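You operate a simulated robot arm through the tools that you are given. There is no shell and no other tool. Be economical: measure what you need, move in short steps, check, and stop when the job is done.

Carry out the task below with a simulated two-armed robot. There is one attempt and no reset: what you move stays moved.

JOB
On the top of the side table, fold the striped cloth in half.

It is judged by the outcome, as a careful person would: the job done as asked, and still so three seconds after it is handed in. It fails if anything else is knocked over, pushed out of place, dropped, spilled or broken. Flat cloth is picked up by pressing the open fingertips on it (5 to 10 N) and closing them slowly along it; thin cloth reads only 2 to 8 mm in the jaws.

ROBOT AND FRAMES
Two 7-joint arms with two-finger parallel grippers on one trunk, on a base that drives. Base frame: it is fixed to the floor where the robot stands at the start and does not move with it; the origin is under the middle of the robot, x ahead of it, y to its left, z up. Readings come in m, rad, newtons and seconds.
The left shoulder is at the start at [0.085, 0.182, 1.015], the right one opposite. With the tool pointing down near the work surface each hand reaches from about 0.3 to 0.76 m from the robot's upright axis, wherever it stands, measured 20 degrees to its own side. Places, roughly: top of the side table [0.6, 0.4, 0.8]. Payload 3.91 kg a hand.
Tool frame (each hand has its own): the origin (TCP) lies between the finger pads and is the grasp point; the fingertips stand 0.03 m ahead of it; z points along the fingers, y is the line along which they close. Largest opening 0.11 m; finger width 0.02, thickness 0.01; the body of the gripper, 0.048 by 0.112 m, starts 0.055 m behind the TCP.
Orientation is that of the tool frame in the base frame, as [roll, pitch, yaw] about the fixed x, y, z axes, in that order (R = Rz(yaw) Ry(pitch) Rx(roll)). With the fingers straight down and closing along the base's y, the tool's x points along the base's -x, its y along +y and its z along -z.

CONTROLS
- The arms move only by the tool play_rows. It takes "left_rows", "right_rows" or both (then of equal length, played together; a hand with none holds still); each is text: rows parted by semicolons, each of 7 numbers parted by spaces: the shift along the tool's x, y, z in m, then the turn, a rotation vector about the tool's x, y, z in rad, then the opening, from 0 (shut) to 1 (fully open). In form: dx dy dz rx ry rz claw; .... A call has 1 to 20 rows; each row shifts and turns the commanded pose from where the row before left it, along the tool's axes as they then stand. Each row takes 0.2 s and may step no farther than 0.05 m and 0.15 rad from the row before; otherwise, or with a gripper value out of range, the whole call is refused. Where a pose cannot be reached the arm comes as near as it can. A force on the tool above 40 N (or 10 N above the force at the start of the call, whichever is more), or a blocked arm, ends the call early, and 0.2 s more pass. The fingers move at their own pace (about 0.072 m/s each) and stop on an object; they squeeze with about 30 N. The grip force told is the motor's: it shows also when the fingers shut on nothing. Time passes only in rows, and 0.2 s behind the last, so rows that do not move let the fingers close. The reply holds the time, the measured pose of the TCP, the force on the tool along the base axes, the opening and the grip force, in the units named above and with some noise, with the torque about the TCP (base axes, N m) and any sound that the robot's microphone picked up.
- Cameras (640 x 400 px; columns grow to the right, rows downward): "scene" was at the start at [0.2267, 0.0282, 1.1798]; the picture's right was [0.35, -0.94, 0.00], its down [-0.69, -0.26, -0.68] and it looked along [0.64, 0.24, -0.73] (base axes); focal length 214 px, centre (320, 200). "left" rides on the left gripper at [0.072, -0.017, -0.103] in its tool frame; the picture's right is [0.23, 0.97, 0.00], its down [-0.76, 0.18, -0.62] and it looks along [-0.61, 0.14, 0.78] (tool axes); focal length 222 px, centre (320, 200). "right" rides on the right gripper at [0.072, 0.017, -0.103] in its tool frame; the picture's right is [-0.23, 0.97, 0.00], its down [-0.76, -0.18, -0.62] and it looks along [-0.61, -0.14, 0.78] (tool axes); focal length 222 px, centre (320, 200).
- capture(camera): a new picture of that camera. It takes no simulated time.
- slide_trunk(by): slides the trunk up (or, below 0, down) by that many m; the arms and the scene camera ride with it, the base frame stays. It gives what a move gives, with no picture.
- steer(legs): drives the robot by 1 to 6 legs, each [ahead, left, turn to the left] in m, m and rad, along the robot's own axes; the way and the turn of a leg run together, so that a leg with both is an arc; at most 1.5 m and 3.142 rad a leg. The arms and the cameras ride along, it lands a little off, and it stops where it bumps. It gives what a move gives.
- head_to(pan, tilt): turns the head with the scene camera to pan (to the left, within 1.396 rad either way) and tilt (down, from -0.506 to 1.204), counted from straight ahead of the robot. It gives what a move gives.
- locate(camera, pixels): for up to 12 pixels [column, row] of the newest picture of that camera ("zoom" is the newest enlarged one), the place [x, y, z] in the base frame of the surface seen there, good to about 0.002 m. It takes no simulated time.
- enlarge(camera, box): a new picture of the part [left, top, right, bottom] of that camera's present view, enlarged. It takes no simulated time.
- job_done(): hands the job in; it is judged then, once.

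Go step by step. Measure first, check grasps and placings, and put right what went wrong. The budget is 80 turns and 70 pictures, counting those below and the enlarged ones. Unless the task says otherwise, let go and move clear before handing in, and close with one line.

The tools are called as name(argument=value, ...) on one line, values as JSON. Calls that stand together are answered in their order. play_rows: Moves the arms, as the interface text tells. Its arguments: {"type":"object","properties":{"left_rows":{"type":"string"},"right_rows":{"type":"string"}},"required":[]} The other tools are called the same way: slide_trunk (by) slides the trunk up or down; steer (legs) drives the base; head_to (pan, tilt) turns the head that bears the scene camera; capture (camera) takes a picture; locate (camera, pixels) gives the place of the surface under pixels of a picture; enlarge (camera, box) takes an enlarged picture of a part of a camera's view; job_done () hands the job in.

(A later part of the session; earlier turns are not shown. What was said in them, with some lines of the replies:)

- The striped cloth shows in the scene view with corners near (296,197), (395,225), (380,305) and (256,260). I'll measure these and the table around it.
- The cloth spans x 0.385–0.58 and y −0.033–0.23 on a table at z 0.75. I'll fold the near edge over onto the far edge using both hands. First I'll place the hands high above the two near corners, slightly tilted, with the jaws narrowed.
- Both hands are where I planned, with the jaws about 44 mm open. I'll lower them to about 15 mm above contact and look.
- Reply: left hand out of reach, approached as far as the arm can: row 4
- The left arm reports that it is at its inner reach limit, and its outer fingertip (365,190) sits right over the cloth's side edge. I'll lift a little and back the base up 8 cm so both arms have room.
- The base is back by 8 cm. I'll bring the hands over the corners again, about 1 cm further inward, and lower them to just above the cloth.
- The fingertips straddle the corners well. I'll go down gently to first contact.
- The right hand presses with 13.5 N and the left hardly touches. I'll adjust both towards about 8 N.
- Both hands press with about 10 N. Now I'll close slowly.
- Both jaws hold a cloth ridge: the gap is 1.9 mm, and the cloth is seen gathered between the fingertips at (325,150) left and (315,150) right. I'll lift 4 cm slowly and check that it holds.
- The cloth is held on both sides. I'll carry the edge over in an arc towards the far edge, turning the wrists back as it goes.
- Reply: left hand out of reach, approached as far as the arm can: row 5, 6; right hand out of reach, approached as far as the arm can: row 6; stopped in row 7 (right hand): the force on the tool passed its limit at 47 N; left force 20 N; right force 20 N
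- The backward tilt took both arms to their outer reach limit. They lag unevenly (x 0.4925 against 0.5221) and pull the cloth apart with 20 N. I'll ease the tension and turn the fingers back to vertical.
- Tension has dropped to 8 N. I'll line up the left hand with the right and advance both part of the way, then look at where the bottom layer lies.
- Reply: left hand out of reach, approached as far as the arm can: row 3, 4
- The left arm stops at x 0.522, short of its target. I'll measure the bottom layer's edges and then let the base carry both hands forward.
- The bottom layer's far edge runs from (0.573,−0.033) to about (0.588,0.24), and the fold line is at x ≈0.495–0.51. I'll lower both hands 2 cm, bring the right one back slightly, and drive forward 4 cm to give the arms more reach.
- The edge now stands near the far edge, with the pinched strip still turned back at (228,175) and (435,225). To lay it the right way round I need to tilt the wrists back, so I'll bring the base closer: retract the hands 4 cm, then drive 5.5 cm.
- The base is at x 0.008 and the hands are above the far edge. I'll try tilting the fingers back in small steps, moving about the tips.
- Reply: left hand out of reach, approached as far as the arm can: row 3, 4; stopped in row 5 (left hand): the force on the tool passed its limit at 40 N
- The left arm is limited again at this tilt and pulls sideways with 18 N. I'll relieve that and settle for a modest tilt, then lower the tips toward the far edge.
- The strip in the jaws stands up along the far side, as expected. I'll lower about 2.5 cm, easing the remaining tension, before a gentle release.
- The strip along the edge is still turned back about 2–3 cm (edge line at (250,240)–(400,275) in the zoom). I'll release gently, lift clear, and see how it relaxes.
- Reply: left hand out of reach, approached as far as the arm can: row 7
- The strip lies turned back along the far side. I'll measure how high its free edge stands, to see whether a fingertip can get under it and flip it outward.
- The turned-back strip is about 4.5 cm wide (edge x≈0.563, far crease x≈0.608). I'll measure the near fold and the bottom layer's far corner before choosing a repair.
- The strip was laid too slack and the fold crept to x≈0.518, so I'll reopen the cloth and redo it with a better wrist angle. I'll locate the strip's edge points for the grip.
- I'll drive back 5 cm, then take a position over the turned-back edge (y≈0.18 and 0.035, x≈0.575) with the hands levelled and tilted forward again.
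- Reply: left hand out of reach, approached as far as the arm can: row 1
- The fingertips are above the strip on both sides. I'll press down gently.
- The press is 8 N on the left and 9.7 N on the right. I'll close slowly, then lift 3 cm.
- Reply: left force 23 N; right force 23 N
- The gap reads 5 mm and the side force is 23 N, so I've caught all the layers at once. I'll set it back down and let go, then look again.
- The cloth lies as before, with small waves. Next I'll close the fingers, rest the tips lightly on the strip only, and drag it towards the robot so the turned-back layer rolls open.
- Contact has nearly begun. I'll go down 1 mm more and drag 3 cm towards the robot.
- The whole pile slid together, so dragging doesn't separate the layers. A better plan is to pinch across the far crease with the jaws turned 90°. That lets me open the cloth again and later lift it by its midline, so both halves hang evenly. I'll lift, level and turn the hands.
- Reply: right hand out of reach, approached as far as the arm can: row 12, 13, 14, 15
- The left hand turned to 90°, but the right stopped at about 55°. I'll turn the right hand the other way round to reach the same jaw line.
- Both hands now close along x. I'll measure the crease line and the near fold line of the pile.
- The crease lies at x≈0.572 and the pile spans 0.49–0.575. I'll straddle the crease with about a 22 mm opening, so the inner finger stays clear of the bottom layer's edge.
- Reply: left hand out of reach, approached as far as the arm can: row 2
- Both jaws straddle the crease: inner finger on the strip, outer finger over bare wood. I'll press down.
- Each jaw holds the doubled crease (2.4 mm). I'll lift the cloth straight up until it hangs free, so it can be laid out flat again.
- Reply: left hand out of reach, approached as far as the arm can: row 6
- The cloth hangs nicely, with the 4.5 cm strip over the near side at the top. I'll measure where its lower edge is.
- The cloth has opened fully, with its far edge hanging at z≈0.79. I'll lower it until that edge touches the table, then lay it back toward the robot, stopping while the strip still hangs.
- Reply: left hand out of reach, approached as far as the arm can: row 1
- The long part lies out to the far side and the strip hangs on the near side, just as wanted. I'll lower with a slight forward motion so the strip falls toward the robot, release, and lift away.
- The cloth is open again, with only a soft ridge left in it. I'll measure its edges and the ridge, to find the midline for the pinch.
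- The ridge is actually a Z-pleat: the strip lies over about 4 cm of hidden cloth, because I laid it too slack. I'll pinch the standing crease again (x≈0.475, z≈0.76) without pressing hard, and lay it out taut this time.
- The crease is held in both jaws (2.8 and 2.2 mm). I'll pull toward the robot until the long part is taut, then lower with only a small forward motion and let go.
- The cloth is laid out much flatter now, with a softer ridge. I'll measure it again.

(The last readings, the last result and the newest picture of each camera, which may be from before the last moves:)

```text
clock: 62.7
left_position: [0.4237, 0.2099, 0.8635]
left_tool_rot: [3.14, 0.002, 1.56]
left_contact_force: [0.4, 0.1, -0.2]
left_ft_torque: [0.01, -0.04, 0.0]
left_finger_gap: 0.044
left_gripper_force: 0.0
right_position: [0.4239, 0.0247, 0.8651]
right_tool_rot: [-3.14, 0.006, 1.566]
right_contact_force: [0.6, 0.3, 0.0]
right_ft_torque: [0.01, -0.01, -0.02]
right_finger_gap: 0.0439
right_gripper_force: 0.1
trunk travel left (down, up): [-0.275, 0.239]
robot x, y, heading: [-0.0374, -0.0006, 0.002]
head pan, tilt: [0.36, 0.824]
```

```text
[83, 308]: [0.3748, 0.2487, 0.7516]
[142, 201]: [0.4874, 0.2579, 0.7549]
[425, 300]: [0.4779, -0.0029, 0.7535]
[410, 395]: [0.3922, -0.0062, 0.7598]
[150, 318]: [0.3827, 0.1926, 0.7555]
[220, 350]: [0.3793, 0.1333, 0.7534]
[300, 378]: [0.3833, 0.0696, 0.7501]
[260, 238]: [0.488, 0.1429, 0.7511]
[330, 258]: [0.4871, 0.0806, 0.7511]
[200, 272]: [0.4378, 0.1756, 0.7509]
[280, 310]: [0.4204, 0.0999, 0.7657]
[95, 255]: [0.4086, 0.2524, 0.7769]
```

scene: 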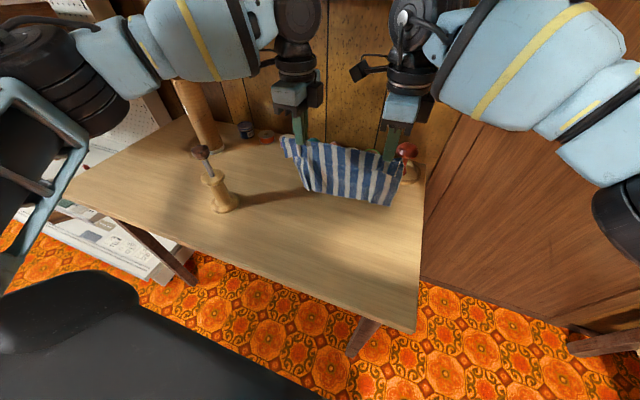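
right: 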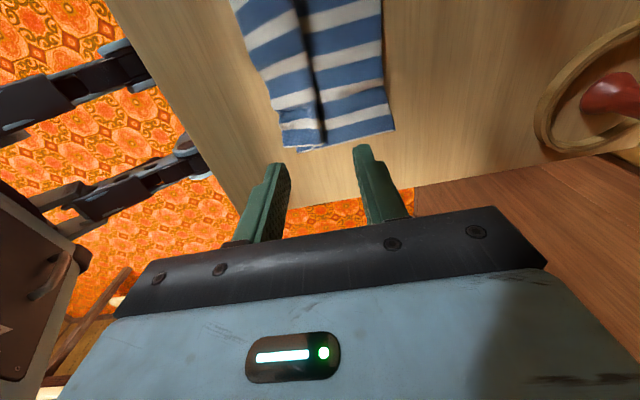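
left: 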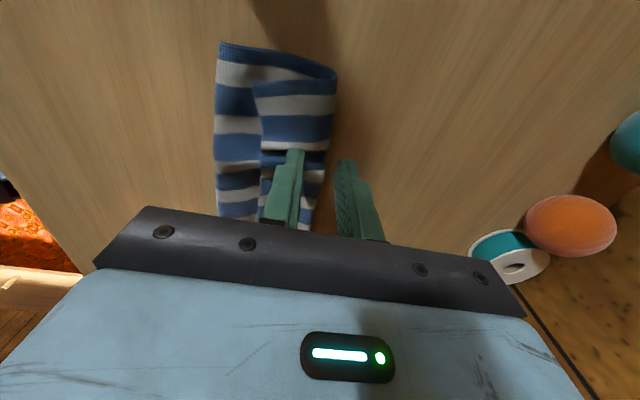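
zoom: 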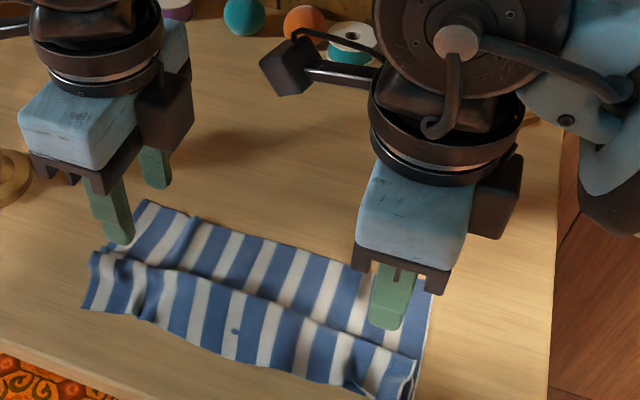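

The far edge slid along, so part of the cloth is still pleated. I'll pinch the standing crease again, lift the cloth completely clear, and carry it forward, so it can be laid from a clean hang along a taut arc.

play_rows(left_rows="0 -0.006 0.04 0 0 0 0.4; 0 0 0.04 0 0 0 0.4; 0 0 0 0 0 0 0.32; 0 0 0 0 0 0 0.24; 0 0 0 0 0 0 0.16; 0 0 0 0 0 0 0.08; 0 0 0 0 0 0 0; 0 0 0 0 0 0 0; 0 0 0 0 0 0 0; 0 0 -0.02 0 0 0 0; 0 0 -0.025 0 0 0 0; 0 0.02 -0.025 0 0 0 0; 0 0.02 -0.025 0 0 0 0; 0 0.025 -0.025 0 0 0 0; 0 0.025 -0.025 0 0 0 0; 0 0.025 -0.02 0 0 0 0; 0 0.025 -0.005 0 0 0 0; 0 0 0 0 0 0 0; 0 0 0 0 0 0 0", right_rows="0 -0.006 0.041 0 0 0 0.4; 0 0 0.04 0 0 0 0.4; 0 0 0 0 0 0 0.32; 0 0 0 0 0 0 0.24; 0 0 0 0 0 0 0.16; 0 0 0 0 0 0 0.08; 0 0 0 0 0 0 0; 0 0 0 0 0 0 0; 0 0 0 0 0 0 0; 0 0 -0.02 0 0 0 0; 0 0 -0.025 0 0 0 0; 0 0.02 -0.025 0 0 0 0; 0 0.02 -0.025 0 0 0 0; 0 0.025 -0.025 0 0 0 0; 0 0.025 -0.025 0 0 0 0; 0 0.025 -0.02 0 0 0 0; 0 0.025 -0.005 0 0 0 0; 0 0 0 0 0 0 0; 0 0 0 0 0 0 0")

enlarge(camera="scene", box=[250, 100, 450, 240])

```text
clock: 66.7
left_position: [0.5597, 0.2089, 0.953]
left_tool_rot: [3.141, 0.003, 1.561]
left_contact_force: [1.0, 0.2, 0.6]
left_ft_torque: [-0.06, 0.04, 0.02]
left_finger_gap: 0.0029
left_gripper_force: 29.9
right_position: [0.5582, 0.0268, 0.9533]
right_tool_rot: [-3.139, 0.005, 1.569]
right_contact_force: [0.1, 0.2, 0.3]
right_ft_torque: [0.01, -0.02, 0.03]
right_finger_gap: 0.0022
right_gripper_force: 30.2
trunk travel left (down, up): [-0.275, 0.239]
robot x, y, heading: [-0.0369, -0.0009, 0.003]
head pan, tilt: [0.36, 0.824]
```

```text
2.86 times, centred on (350, 170) of scene
```

zoom: 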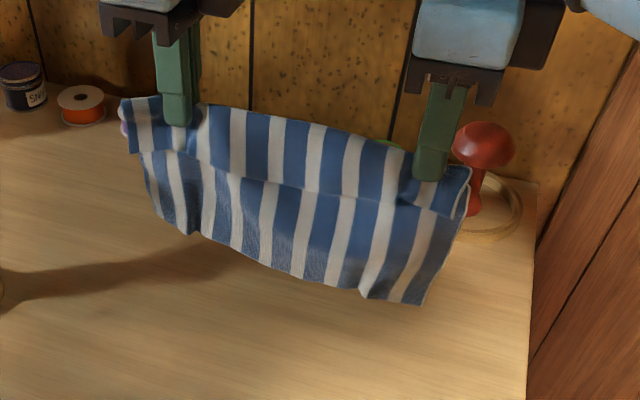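

The cloth hangs free again. I'll measure the strip's hem and the lower edge.

locate(camera="zoom", pixels=[[185, 230], [240, 255], [300, 280], [410, 300], [200, 165], [260, 180], [340, 195], [410, 205], [230, 105], [320, 125], [150, 150], [460, 215]])

```text
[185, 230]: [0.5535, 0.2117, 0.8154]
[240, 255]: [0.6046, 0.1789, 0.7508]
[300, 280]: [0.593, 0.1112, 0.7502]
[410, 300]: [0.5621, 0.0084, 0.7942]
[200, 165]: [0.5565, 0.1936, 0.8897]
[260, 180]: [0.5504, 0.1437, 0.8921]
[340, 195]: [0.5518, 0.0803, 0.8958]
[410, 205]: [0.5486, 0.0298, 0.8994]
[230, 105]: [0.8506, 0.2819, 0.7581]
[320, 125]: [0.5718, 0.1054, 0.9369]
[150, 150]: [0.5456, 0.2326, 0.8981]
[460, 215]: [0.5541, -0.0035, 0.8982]
```

The strip is 4.4 cm, the long part about 13.5 cm, and its lower edge is at z≈0.80. I'll lay it along a taut arc and release the crease just above the table.

play_rows(left_rows="0 0 0.021 0 0 0 0; 0 0 0.021 0 0 0 0; 0 -0.02 0.002 0 0 0 0; 0 -0.02 0.004 0 0 0 0; 0 -0.02 0.004 0 0 0 0; 0 -0.015 0.01 0 0 0 0; 0 -0.015 0.01 0 0 0 0; 0 -0.01 0.01 0 0 0 0; 0 -0.009 0.01 0 0 0 0; 0 -0.006 0.01 0 0 0 0; 0 -0.006 0.01 0 0 0 0; 0 -0.004 0.008 0 0 0 0; 0 -0.002 0.007 0 0 0 0; 0 0 0.008 0 0 0 0; 0 0.003 0.01 0 0 0 0; 0 0 0 0 0 0 0.12; 0 0 0 0 0 0 0.3; 0 0 0 0 0 0 0.4; 0 0 -0.04 0 0 0 0.4; 0 0 -0.04 0 0 0 0.4", right_rows="0 0 0.021 0 0 0 0; 0 0 0.021 0 0 0 0; 0 -0.02 0.002 0 0 0 0; 0 -0.02 0.004 0 0 0 0; 0 -0.02 0.004 0 0 0 0; 0 -0.015 0.01 0 0 0 0; 0 -0.015 0.01 0 0 0 0; 0 -0.01 0.01 0 0 0 0; 0 -0.009 0.01 0 0 0 0; 0 -0.006 0.01 0 0 0 0; 0 -0.006 0.01 0 0 0 0; 0 -0.004 0.008 0 0 0 0; 0 -0.002 0.007 0 0 0 0; 0 0 0.008 0 0 0 0; 0 0.003 0.01 0 0 0 0; 0 0 0 0 0 0 0.12; 0 0 0 0 0 0 0.3; 0 0 0 0 0 0 0.4; 0 0 -0.04 0 0 0 0.4; 0 0 -0.04 0 0 0 0.4")

enlarge(camera="scene", box=[240, 140, 440, 280])

```text
clock: 70.9
left_position: [0.432, 0.2096, 0.8884]
left_tool_rot: [-3.14, 0.001, 1.56]
left_contact_force: [-0.5, -1.1, -0.4]
left_ft_torque: [-0.01, 0.0, 0.0]
left_finger_gap: 0.0439
left_gripper_force: 0.1
right_position: [0.4346, 0.0267, 0.8888]
right_tool_rot: [-3.141, 0.004, 1.57]
right_contact_force: [-0.5, -0.3, 0.1]
right_ft_torque: [0.0, -0.01, 0.0]
right_finger_gap: 0.0443
right_gripper_force: 0.0
trunk travel left (down, up): [-0.275, 0.239]
robot x, y, heading: [-0.0365, 0.0009, 0.002]
head pan, tilt: [0.36, 0.824]
```

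```text
2.86 times, centred on (340, 210) of scene
```

zoom: 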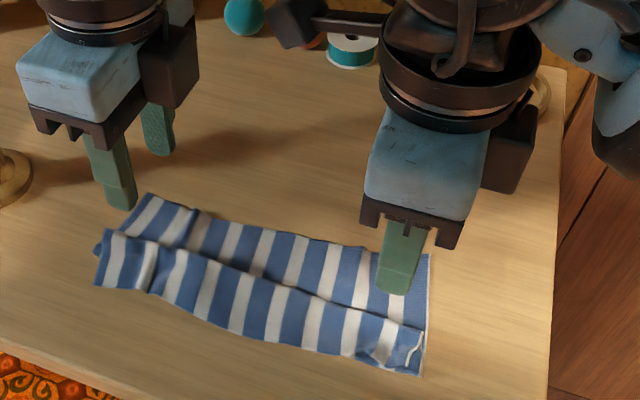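

locate(camera="zoom", pixels=[[95, 287], [145, 195], [428, 256], [420, 375], [160, 295], [240, 335], [320, 350], [260, 226], [330, 242], [200, 255], [270, 285], [105, 235]])

enlarge(camera="left", box=[160, 20, 480, 220])

```text
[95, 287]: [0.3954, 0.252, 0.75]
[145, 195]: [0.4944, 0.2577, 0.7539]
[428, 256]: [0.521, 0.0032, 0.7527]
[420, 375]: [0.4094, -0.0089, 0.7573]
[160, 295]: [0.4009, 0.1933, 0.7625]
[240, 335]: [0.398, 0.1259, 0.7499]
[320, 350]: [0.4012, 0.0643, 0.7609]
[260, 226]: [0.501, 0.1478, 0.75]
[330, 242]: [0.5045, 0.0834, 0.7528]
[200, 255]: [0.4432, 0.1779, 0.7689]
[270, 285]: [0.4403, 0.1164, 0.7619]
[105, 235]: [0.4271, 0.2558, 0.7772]
```

```text
2.00 times, centred on (320, 120) of left
```

zoom: 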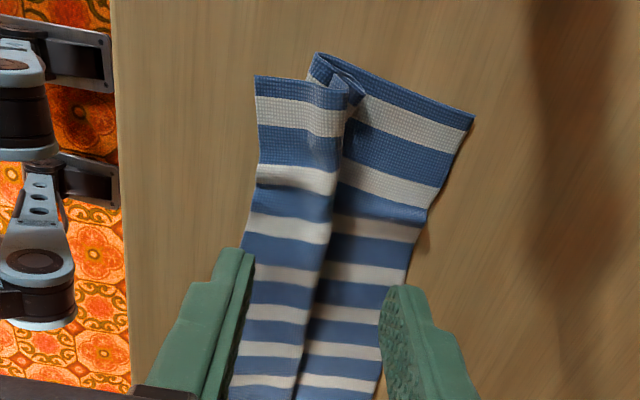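

The pleat is still there, but the far-edge side (x 0.45–0.51) is a clean single layer. I'll pinch right at that far edge and hang the whole cloth from it: gravity opens the pleats, and I can then fold it over while lowering. I'll locate that edge exactly.

locate(camera="zoom", pixels=[[473, 115], [432, 205], [412, 250], [400, 285], [380, 380], [300, 392], [345, 90]])

capture(camera="right")

```text
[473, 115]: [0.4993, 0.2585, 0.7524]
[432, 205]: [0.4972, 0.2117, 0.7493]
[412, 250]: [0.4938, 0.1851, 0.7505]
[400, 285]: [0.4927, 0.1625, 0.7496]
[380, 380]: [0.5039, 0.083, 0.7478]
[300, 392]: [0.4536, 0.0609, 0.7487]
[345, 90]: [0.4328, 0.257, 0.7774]
```

```text
10 pictures are left
```

right: 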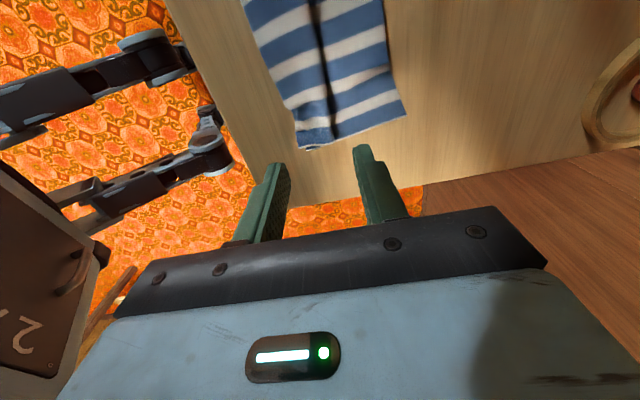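

locate(camera="right", pixels=[[405, 113], [398, 95], [392, 72], [388, 50], [385, 30], [300, 146], [330, 130], [335, 80]])

```text
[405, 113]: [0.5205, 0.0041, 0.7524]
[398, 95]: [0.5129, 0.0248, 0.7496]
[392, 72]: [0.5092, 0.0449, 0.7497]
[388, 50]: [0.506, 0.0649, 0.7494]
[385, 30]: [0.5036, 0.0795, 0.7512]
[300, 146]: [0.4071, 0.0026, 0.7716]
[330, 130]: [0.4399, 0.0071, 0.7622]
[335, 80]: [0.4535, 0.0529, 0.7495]
```

The far edge is at x 0.4965 for the left hand and 0.513 for the right. I'll set the jaws (22 mm open) astride it and go down to contact.

play_rows(left_rows="0.005 0.028 0.03 0 0 0 0.2; 0.005 0.0285 0.03 0 0 0 0.2; 0 0 0.038 0 0 0 0.2; 0 0 0.006 0 0 0 0.2; 0 0 0 0 0 0 0.2", right_rows="0 0.035 0.03 0 0 0 0.2; 0 0.0354 0.03 0 0 0 0.2; 0 0 0.038 0 0 0 0.2; 0 0 0.006 0 0 0 0.2; 0 0 0 0 0 0 0.2")

```text
clock: 72.1
left_position: [0.4905, 0.2188, 0.7836]
left_tool_rot: [3.14, 0.002, 1.56]
left_contact_force: [-0.8, 0.2, -0.4]
left_ft_torque: [-0.01, -0.01, -0.03]
left_finger_gap: 0.022
left_gripper_force: 0.0
right_position: [0.5051, 0.0256, 0.7837]
right_tool_rot: [3.141, 0.005, 1.568]
right_contact_force: [0.0, 0.4, -1.0]
right_ft_torque: [-0.03, 0.06, -0.02]
right_finger_gap: 0.0221
right_gripper_force: 0.0
trunk travel left (down, up): [-0.275, 0.239]
robot x, y, heading: [-0.0347, -0.0004, 0.006]
head pan, tilt: [0.36, 0.824]
```

play_rows(left_rows="0 0 0.002 0 0 0 0.2; 0 0 0.001 0 0 0 0.2; 0 0 0 0 0 0 0.2", right_rows="0 0 0.002 0 0 0 0.2; 0 0 0.001 0 0 0 0.2; 0 0 0 0 0 0 0.2")

```text
clock: 72.9
left_position: [0.4904, 0.2185, 0.7823]
left_tool_rot: [3.139, 0.003, 1.56]
left_contact_force: [0.1, -0.8, -0.3]
left_ft_torque: [0.01, -0.01, 0.0]
left_finger_gap: 0.0221
left_gripper_force: 0.0
right_position: [0.5043, 0.0255, 0.7819]
right_tool_rot: [3.141, 0.005, 1.569]
right_contact_force: [0.2, -0.1, 1.6]
right_ft_torque: [-0.02, 0.01, 0.0]
right_finger_gap: 0.0222
right_gripper_force: 0.1
trunk travel left (down, up): [-0.275, 0.239]
robot x, y, heading: [-0.0321, 0.0011, -0.004]
head pan, tilt: [0.36, 0.824]
```

play_rows(left_rows="0 0 0.002 0 0 0 0.2; 0 0 0 0 0 0 0.2", right_rows="0 0 0.0013 0 0 0 0.2; 0 0 0 0 0 0 0.2")

```text
clock: 73.5
left_position: [0.4912, 0.2197, 0.7812]
left_tool_rot: [3.139, 0.002, 1.559]
left_contact_force: [0.4, 2.2, 11.5]
left_ft_torque: [0.06, 0.21, -0.01]
left_finger_gap: 0.0223
left_gripper_force: 0.1
right_position: [0.5045, 0.0256, 0.7816]
right_tool_rot: [3.14, 0.004, 1.568]
right_contact_force: [1.9, -0.2, 6.7]
right_ft_torque: [-0.01, -0.02, 0.02]
right_finger_gap: 0.0221
right_gripper_force: 0.1
trunk travel left (down, up): [-0.275, 0.239]
robot x, y, heading: [-0.035, 0.002, -0.002]
head pan, tilt: [0.36, 0.824]
```

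Contact is good: 11.5 N left, 6.7 N right. I'll close slowly and lift the cloth by its far edge until it hangs free.

play_rows(left_rows="0 0 0 0 0 0 0.16; 0 0 0 0 0 0 0.13; 0 0 0 0 0 0 0.1; 0 0 0 0 0 0 0.07; 0 0 0 0 0 0 0.04; 0 0 0 0 0 0 0; 0 0 0 0 0 0 0; 0 0 -0.01 0 0 0 0; 0 0.0065 -0.02 0 0 0 0; 0 0 -0.02 0 0 0 0; 0 0 -0.025 0 0 0 0; 0 0 -0.025 0 0 0 0; 0 0 -0.025 0 0 0 0; 0 0 -0.025 0 0 0 0; 0 0 -0.025 0 0 0 0; 0 0 -0.025 0 0 0 0; 0 0 -0.01 0 0 0 0; 0 0 0 0 0 0 0; 0 0 0 0 0 0 0", right_rows="0 0 0 0 0 0 0.16; 0 0 0 0 0 0 0.13; 0 0 0 0 0 0 0.1; 0 0 0 0 0 0 0.07; 0 0 0 0 0 0 0.04; 0 0 0 0 0 0 0; 0 0 0 0 0 0 0; 0 0 -0.01 0 0 0 0; 0 -0.0065 -0.02 0 0 0 0; 0 0 -0.02 0 0 0 0; 0 0 -0.025 0 0 0 0; 0 0 -0.025 0 0 0 0; 0 0 -0.025 0 0 0 0; 0 0 -0.025 0 0 0 0; 0 0 -0.025 0 0 0 0; 0 0 -0.025 0 0 0 0; 0 0 -0.01 0 0 0 0; 0 0 0 0 0 0 0; 0 0 0 0 0 0 0")

capture(camera="scene")

```text
clock: 77.5
left_position: [0.4983, 0.2189, 0.9911]
left_tool_rot: [-3.141, 0.0, 1.561]
left_contact_force: [-0.3, -0.4, 0.4]
left_ft_torque: [0.03, 0.0, -0.02]
left_finger_gap: 0.002
left_gripper_force: 30.0
right_position: [0.4981, 0.0255, 0.9904]
right_tool_rot: [3.141, 0.005, 1.57]
right_contact_force: [-0.4, -0.8, -0.6]
right_ft_torque: [-0.01, -0.03, -0.04]
right_finger_gap: 0.002
right_gripper_force: 29.7
trunk travel left (down, up): [-0.275, 0.239]
robot x, y, heading: [-0.0372, 0.0008, 0.002]
head pan, tilt: [0.36, 0.824]
```

```text
9 pictures are left
```

scene: 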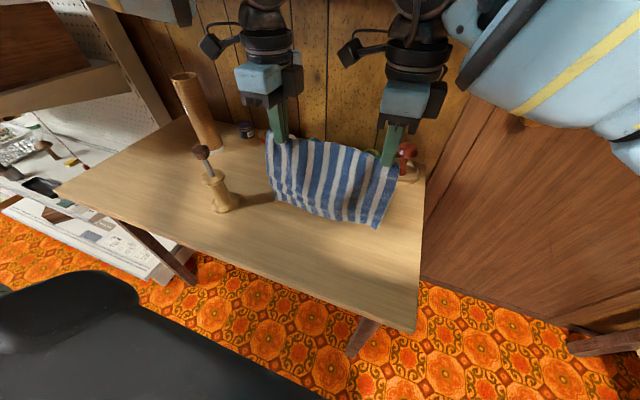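

Excellent: the whole cloth hangs flat from its edge. I'll measure its top and bottom.

locate(camera="scene", pixels=[[278, 196], [300, 208], [340, 220], [376, 226], [335, 145], [330, 180], [285, 160], [335, 200], [392, 190]])

```text
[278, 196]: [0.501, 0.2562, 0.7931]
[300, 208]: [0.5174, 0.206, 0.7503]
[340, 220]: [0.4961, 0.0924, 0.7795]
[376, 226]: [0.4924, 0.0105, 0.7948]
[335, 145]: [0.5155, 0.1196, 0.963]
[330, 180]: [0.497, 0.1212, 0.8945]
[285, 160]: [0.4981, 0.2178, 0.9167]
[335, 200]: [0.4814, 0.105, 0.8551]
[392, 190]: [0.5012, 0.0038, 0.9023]
```

The cloth is about 18 cm from jaws to lower edge, and that edge hangs 3–4 cm above the table. I'll touch it down and lay the lower half back toward the robot, then check before folding the upper half over.

play_rows(left_rows="0 0 0.0175 0 0 0 0; 0 0 0.0175 0 0 0 0; 0 -0.01 0.005 0 0 0 0; 0 -0.01 0.005 0 0 0 0; 0 -0.0125 0.0075 0 0 0 0; 0 -0.0125 0.0075 0 0 0 0; 0 -0.0125 0.0075 0 0 0 0; 0 -0.0125 0.0075 0 0 0 0; 0 -0.01 0.0075 0 0 0 0; 0 -0.01 0.0075 0 0 0 0; 0 -0.003 0.01 0 0 0 0; 0 0 0.01 0 0 0 0; 0 0 0 0 0 0 0", right_rows="0 0 0.0175 0 0 0 0; 0 0 0.0175 0 0 0 0; 0 -0.01 0.005 0 0 0 0; 0 -0.01 0.005 0 0 0 0; 0 -0.0125 0.0075 0 0 0 0; 0 -0.0125 0.0075 0 0 0 0; 0 -0.0125 0.0075 0 0 0 0; 0 -0.0125 0.0075 0 0 0 0; 0 -0.01 0.0075 0 0 0 0; 0 -0.01 0.0075 0 0 0 0; 0 -0.003 0.01 0 0 0 0; 0 0 0.01 0 0 0 0; 0 0 0 0 0 0 0")

capture(camera="right")

```text
clock: 80.3
left_position: [0.4054, 0.2207, 0.8803]
left_tool_rot: [3.14, 0.003, 1.562]
left_contact_force: [-0.3, -0.4, -0.2]
left_ft_torque: [0.0, 0.0, 0.02]
left_finger_gap: 0.002
left_gripper_force: 29.5
right_position: [0.4046, 0.0266, 0.8806]
right_tool_rot: [-3.14, 0.007, 1.567]
right_contact_force: [-0.4, 0.6, 0.6]
right_ft_torque: [0.03, 0.02, -0.01]
right_finger_gap: 0.0017
right_gripper_force: 29.5
trunk travel left (down, up): [-0.275, 0.239]
robot x, y, heading: [-0.0337, -0.0003, -0.0]
head pan, tilt: [0.36, 0.824]
```

```text
8 pictures are left
```

right: 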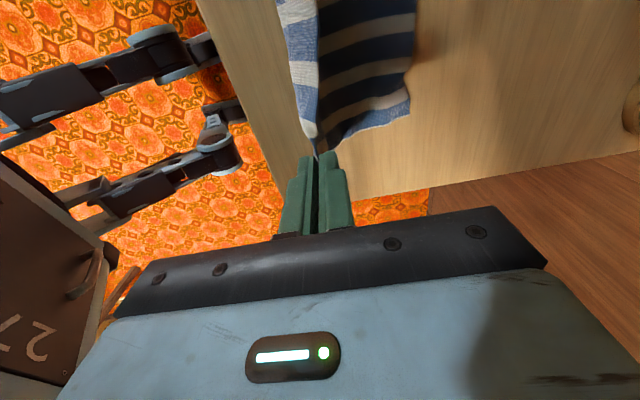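

locate(camera="right", pixels=[[410, 112], [411, 90], [412, 60], [415, 20], [404, 92], [300, 100], [318, 140], [350, 130]])

```text
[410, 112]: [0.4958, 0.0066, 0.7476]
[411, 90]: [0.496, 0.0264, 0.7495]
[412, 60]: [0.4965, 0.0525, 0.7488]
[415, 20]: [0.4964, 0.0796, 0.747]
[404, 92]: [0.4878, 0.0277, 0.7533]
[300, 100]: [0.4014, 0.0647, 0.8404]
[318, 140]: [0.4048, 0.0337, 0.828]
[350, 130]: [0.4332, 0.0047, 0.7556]
```

The lower edge rests at x≈0.49 and hasn't slipped. Now I'll fold the upper half over in an arc, bringing the held edge above it.

play_rows(left_rows="0 -0.005 0.01 0 0 0 0; 0 0.01 0.003 0 0 0 0; 0 0.01 0.003 0 0 0 0; 0 0.01 0.004 0 0 0 0; 0 0.01 0.004 0 0 0 0; 0 0.008 0.005 0 0 0 0; 0 0.008 0.006 0 0 0 0; 0 0.006 0.008 0 0 0 0; 0 0.006 0.007 0 0 0 0; 0 0.005 0.007 0 0 0 0; 0 0.005 0.007 0 0 0 0; 0 0.004 0.007 0 0 0 0; 0 0.004 0.007 0 0 0 0; 0 0 0 0 0 0 0", right_rows="0 -0.005 0.01 0 0 0 0; 0 0.01 0.003 0 0 0 0; 0 0.01 0.003 0 0 0 0; 0 0.01 0.004 0 0 0 0; 0 0.01 0.004 0 0 0 0; 0 0.008 0.005 0 0 0 0; 0 0.008 0.006 0 0 0 0; 0 0.006 0.008 0 0 0 0; 0 0.006 0.007 0 0 0 0; 0 0.005 0.007 0 0 0 0; 0 0.005 0.007 0 0 0 0; 0 0.004 0.007 0 0 0 0; 0 0.004 0.007 0 0 0 0; 0 0 0 0 0 0 0")

capture(camera="right")

```text
clock: 83.3
left_position: [0.4855, 0.2203, 0.8012]
left_tool_rot: [3.139, 0.002, 1.56]
left_contact_force: [0.5, -0.6, 0.1]
left_ft_torque: [-0.01, -0.02, -0.03]
left_finger_gap: 0.0019
left_gripper_force: 30.7
right_position: [0.4862, 0.0256, 0.803]
right_tool_rot: [-3.139, 0.007, 1.567]
right_contact_force: [0.2, -1.1, -0.1]
right_ft_torque: [-0.01, 0.02, -0.01]
right_finger_gap: 0.0017
right_gripper_force: 30.1
trunk travel left (down, up): [-0.275, 0.239]
robot x, y, heading: [-0.0356, -0.0005, 0.004]
head pan, tilt: [0.36, 0.824]
```

```text
7 pictures are left
```

right: 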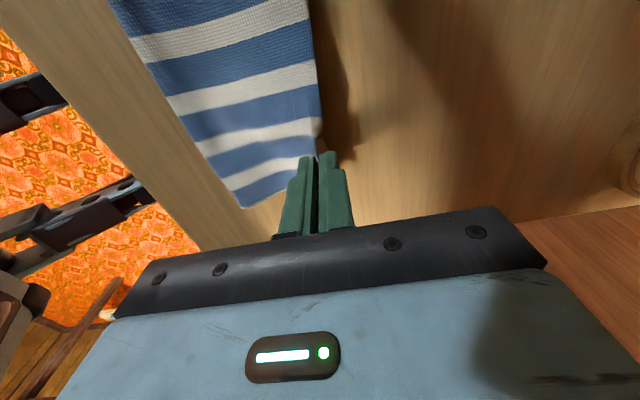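

The upper half now lies over the lower, with a clean fold on the near side ((130,40)–(245,208)). I'll lower 13 mm, open just a little, and lift off.

play_rows(left_rows="0 0.002 0.006 0 0 0 0; 0 0.002 0.006 0 0 0 0; 0 0 0 0 0 0 0.08; 0 0 0 0 0 0 0.15; 0 0 0 0 0 0 0.18; 0 0 -0.005 0 0 0 0.18; 0 0 -0.02 0 0 0 0.18; 0 0 -0.04 0 0 0 0.18; 0 0 -0.04 0 0 0 0.18; 0 0 0 0 0 0 0.18", right_rows="0 0.002 0.007 0 0 0 0; 0 0.002 0.006 0 0 0 0; 0 0 0 0 0 0 0.08; 0 0 0 0 0 0 0.15; 0 0 0 0 0 0 0.18; 0 0 -0.005 0 0 0 0.18; 0 0 -0.02 0 0 0 0.18; 0 0 -0.04 0 0 0 0.18; 0 0 -0.04 0 0 0 0.18; 0 0 0 0 0 0 0.18")

enlarge(camera="right", box=[140, 0, 460, 200])

```text
clock: 85.5
left_position: [0.4894, 0.2191, 0.8947]
left_tool_rot: [3.141, 0.002, 1.56]
left_contact_force: [0.6, 0.0, 0.4]
left_ft_torque: [-0.03, -0.02, 0.0]
left_finger_gap: 0.0199
left_gripper_force: 0.1
right_position: [0.4902, 0.0265, 0.8934]
right_tool_rot: [-3.14, 0.007, 1.568]
right_contact_force: [-0.5, 0.0, 0.2]
right_ft_torque: [0.01, -0.03, 0.0]
right_finger_gap: 0.02
right_gripper_force: 0.0
trunk travel left (down, up): [-0.275, 0.239]
robot x, y, heading: [-0.0377, -0.0018, 0.001]
head pan, tilt: [0.36, 0.824]
```

```text
2.00 times, centred on (300, 100) of right
```

zoom: 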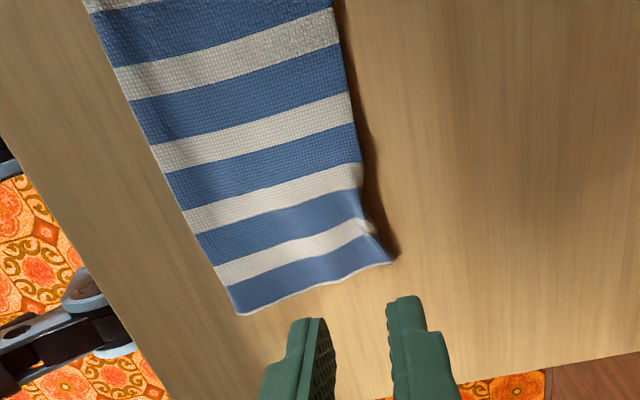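

That looks like a clean fold in half. I'll back the hands away and check the whole cloth from the scene camera, measuring edges and heights.

locate(camera="zoom", pixels=[[392, 260], [365, 195], [352, 110], [338, 30], [237, 312], [180, 195], [115, 65], [300, 180], [340, 230], [280, 90], [358, 150]])

play_rows(left_rows="0 0 -0.03 0 0 0 0.18; 0.02 0 -0.03 0 0 0 0.18; 0.02 0 -0.03 0 0 0 0.18; 0 0 0 0 0 0 0.18", right_rows="0 0 -0.03 0 0 0 0.18; -0.04 0 -0.03 0 0 0 0.18; -0.04 0 -0.03 0 0 0 0.18; 0 0 0 0 0 0 0.18")

enlarge(camera="scene", box=[230, 120, 450, 300])

```text
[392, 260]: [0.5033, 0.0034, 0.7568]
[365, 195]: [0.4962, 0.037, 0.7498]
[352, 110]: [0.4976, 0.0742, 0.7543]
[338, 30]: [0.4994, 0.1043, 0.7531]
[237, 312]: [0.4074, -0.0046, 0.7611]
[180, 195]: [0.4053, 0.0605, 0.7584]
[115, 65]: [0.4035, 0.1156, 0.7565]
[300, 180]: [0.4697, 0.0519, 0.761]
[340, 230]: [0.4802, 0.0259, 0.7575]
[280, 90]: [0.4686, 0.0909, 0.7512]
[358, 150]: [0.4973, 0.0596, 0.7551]
```

```text
clock: 86.5
left_position: [0.4884, 0.2611, 0.9841]
left_tool_rot: [3.141, 0.002, 1.559]
left_contact_force: [-0.3, -0.6, -0.3]
left_ft_torque: [0.03, 0.04, -0.02]
left_finger_gap: 0.0199
left_gripper_force: 0.0
right_position: [0.4884, -0.0548, 0.9856]
right_tool_rot: [-3.14, 0.008, 1.569]
right_contact_force: [0.4, 0.4, 0.5]
right_ft_torque: [-0.02, -0.01, -0.02]
right_finger_gap: 0.0198
right_gripper_force: 0.1
trunk travel left (down, up): [-0.275, 0.239]
robot x, y, heading: [-0.0374, -0.0007, 0.003]
head pan, tilt: [0.36, 0.824]
```

```text
2.22 times, centred on (340, 210) of scene
```

zoom: 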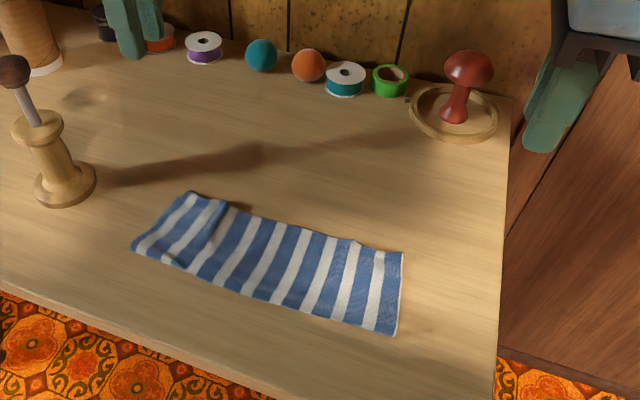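

The cloth is folded to about 9.5 cm deep, half of its 19.5 cm, with the edges together and the other items in place. There is a small wrinkle at the left end (zoom (215,225)), so I'll look closer with the left camera.

enlarge(camera="left", box=[160, 0, 480, 200])

locate(camera="zoom", pixels=[[320, 100]])

```text
2.00 times, centred on (320, 100) of left
```

zoom: 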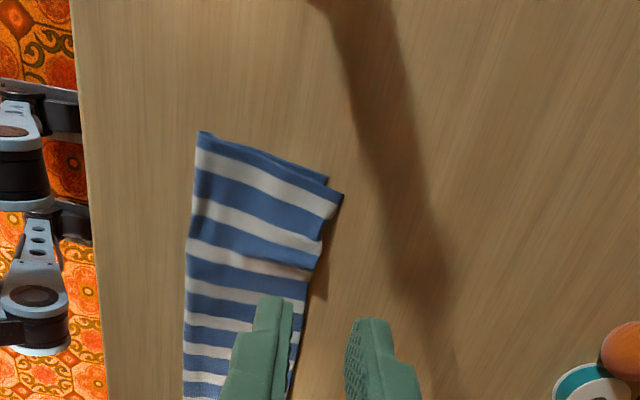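

```text
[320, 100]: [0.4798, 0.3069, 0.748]
```

The left end shows both layers aligned to within about 1 cm, with only a faint ripple. Both hands are empty and clear and nothing else has moved, so I'm handing it in.

job_done()

```text
The job is handed in.
```

The striped cloth is folded in half on the side table. It is about 9.5 cm deep (half of 19.5 cm), with edges aligned to about 1 cm and a faint ripple at the left end. Nothing else looks disturbed.
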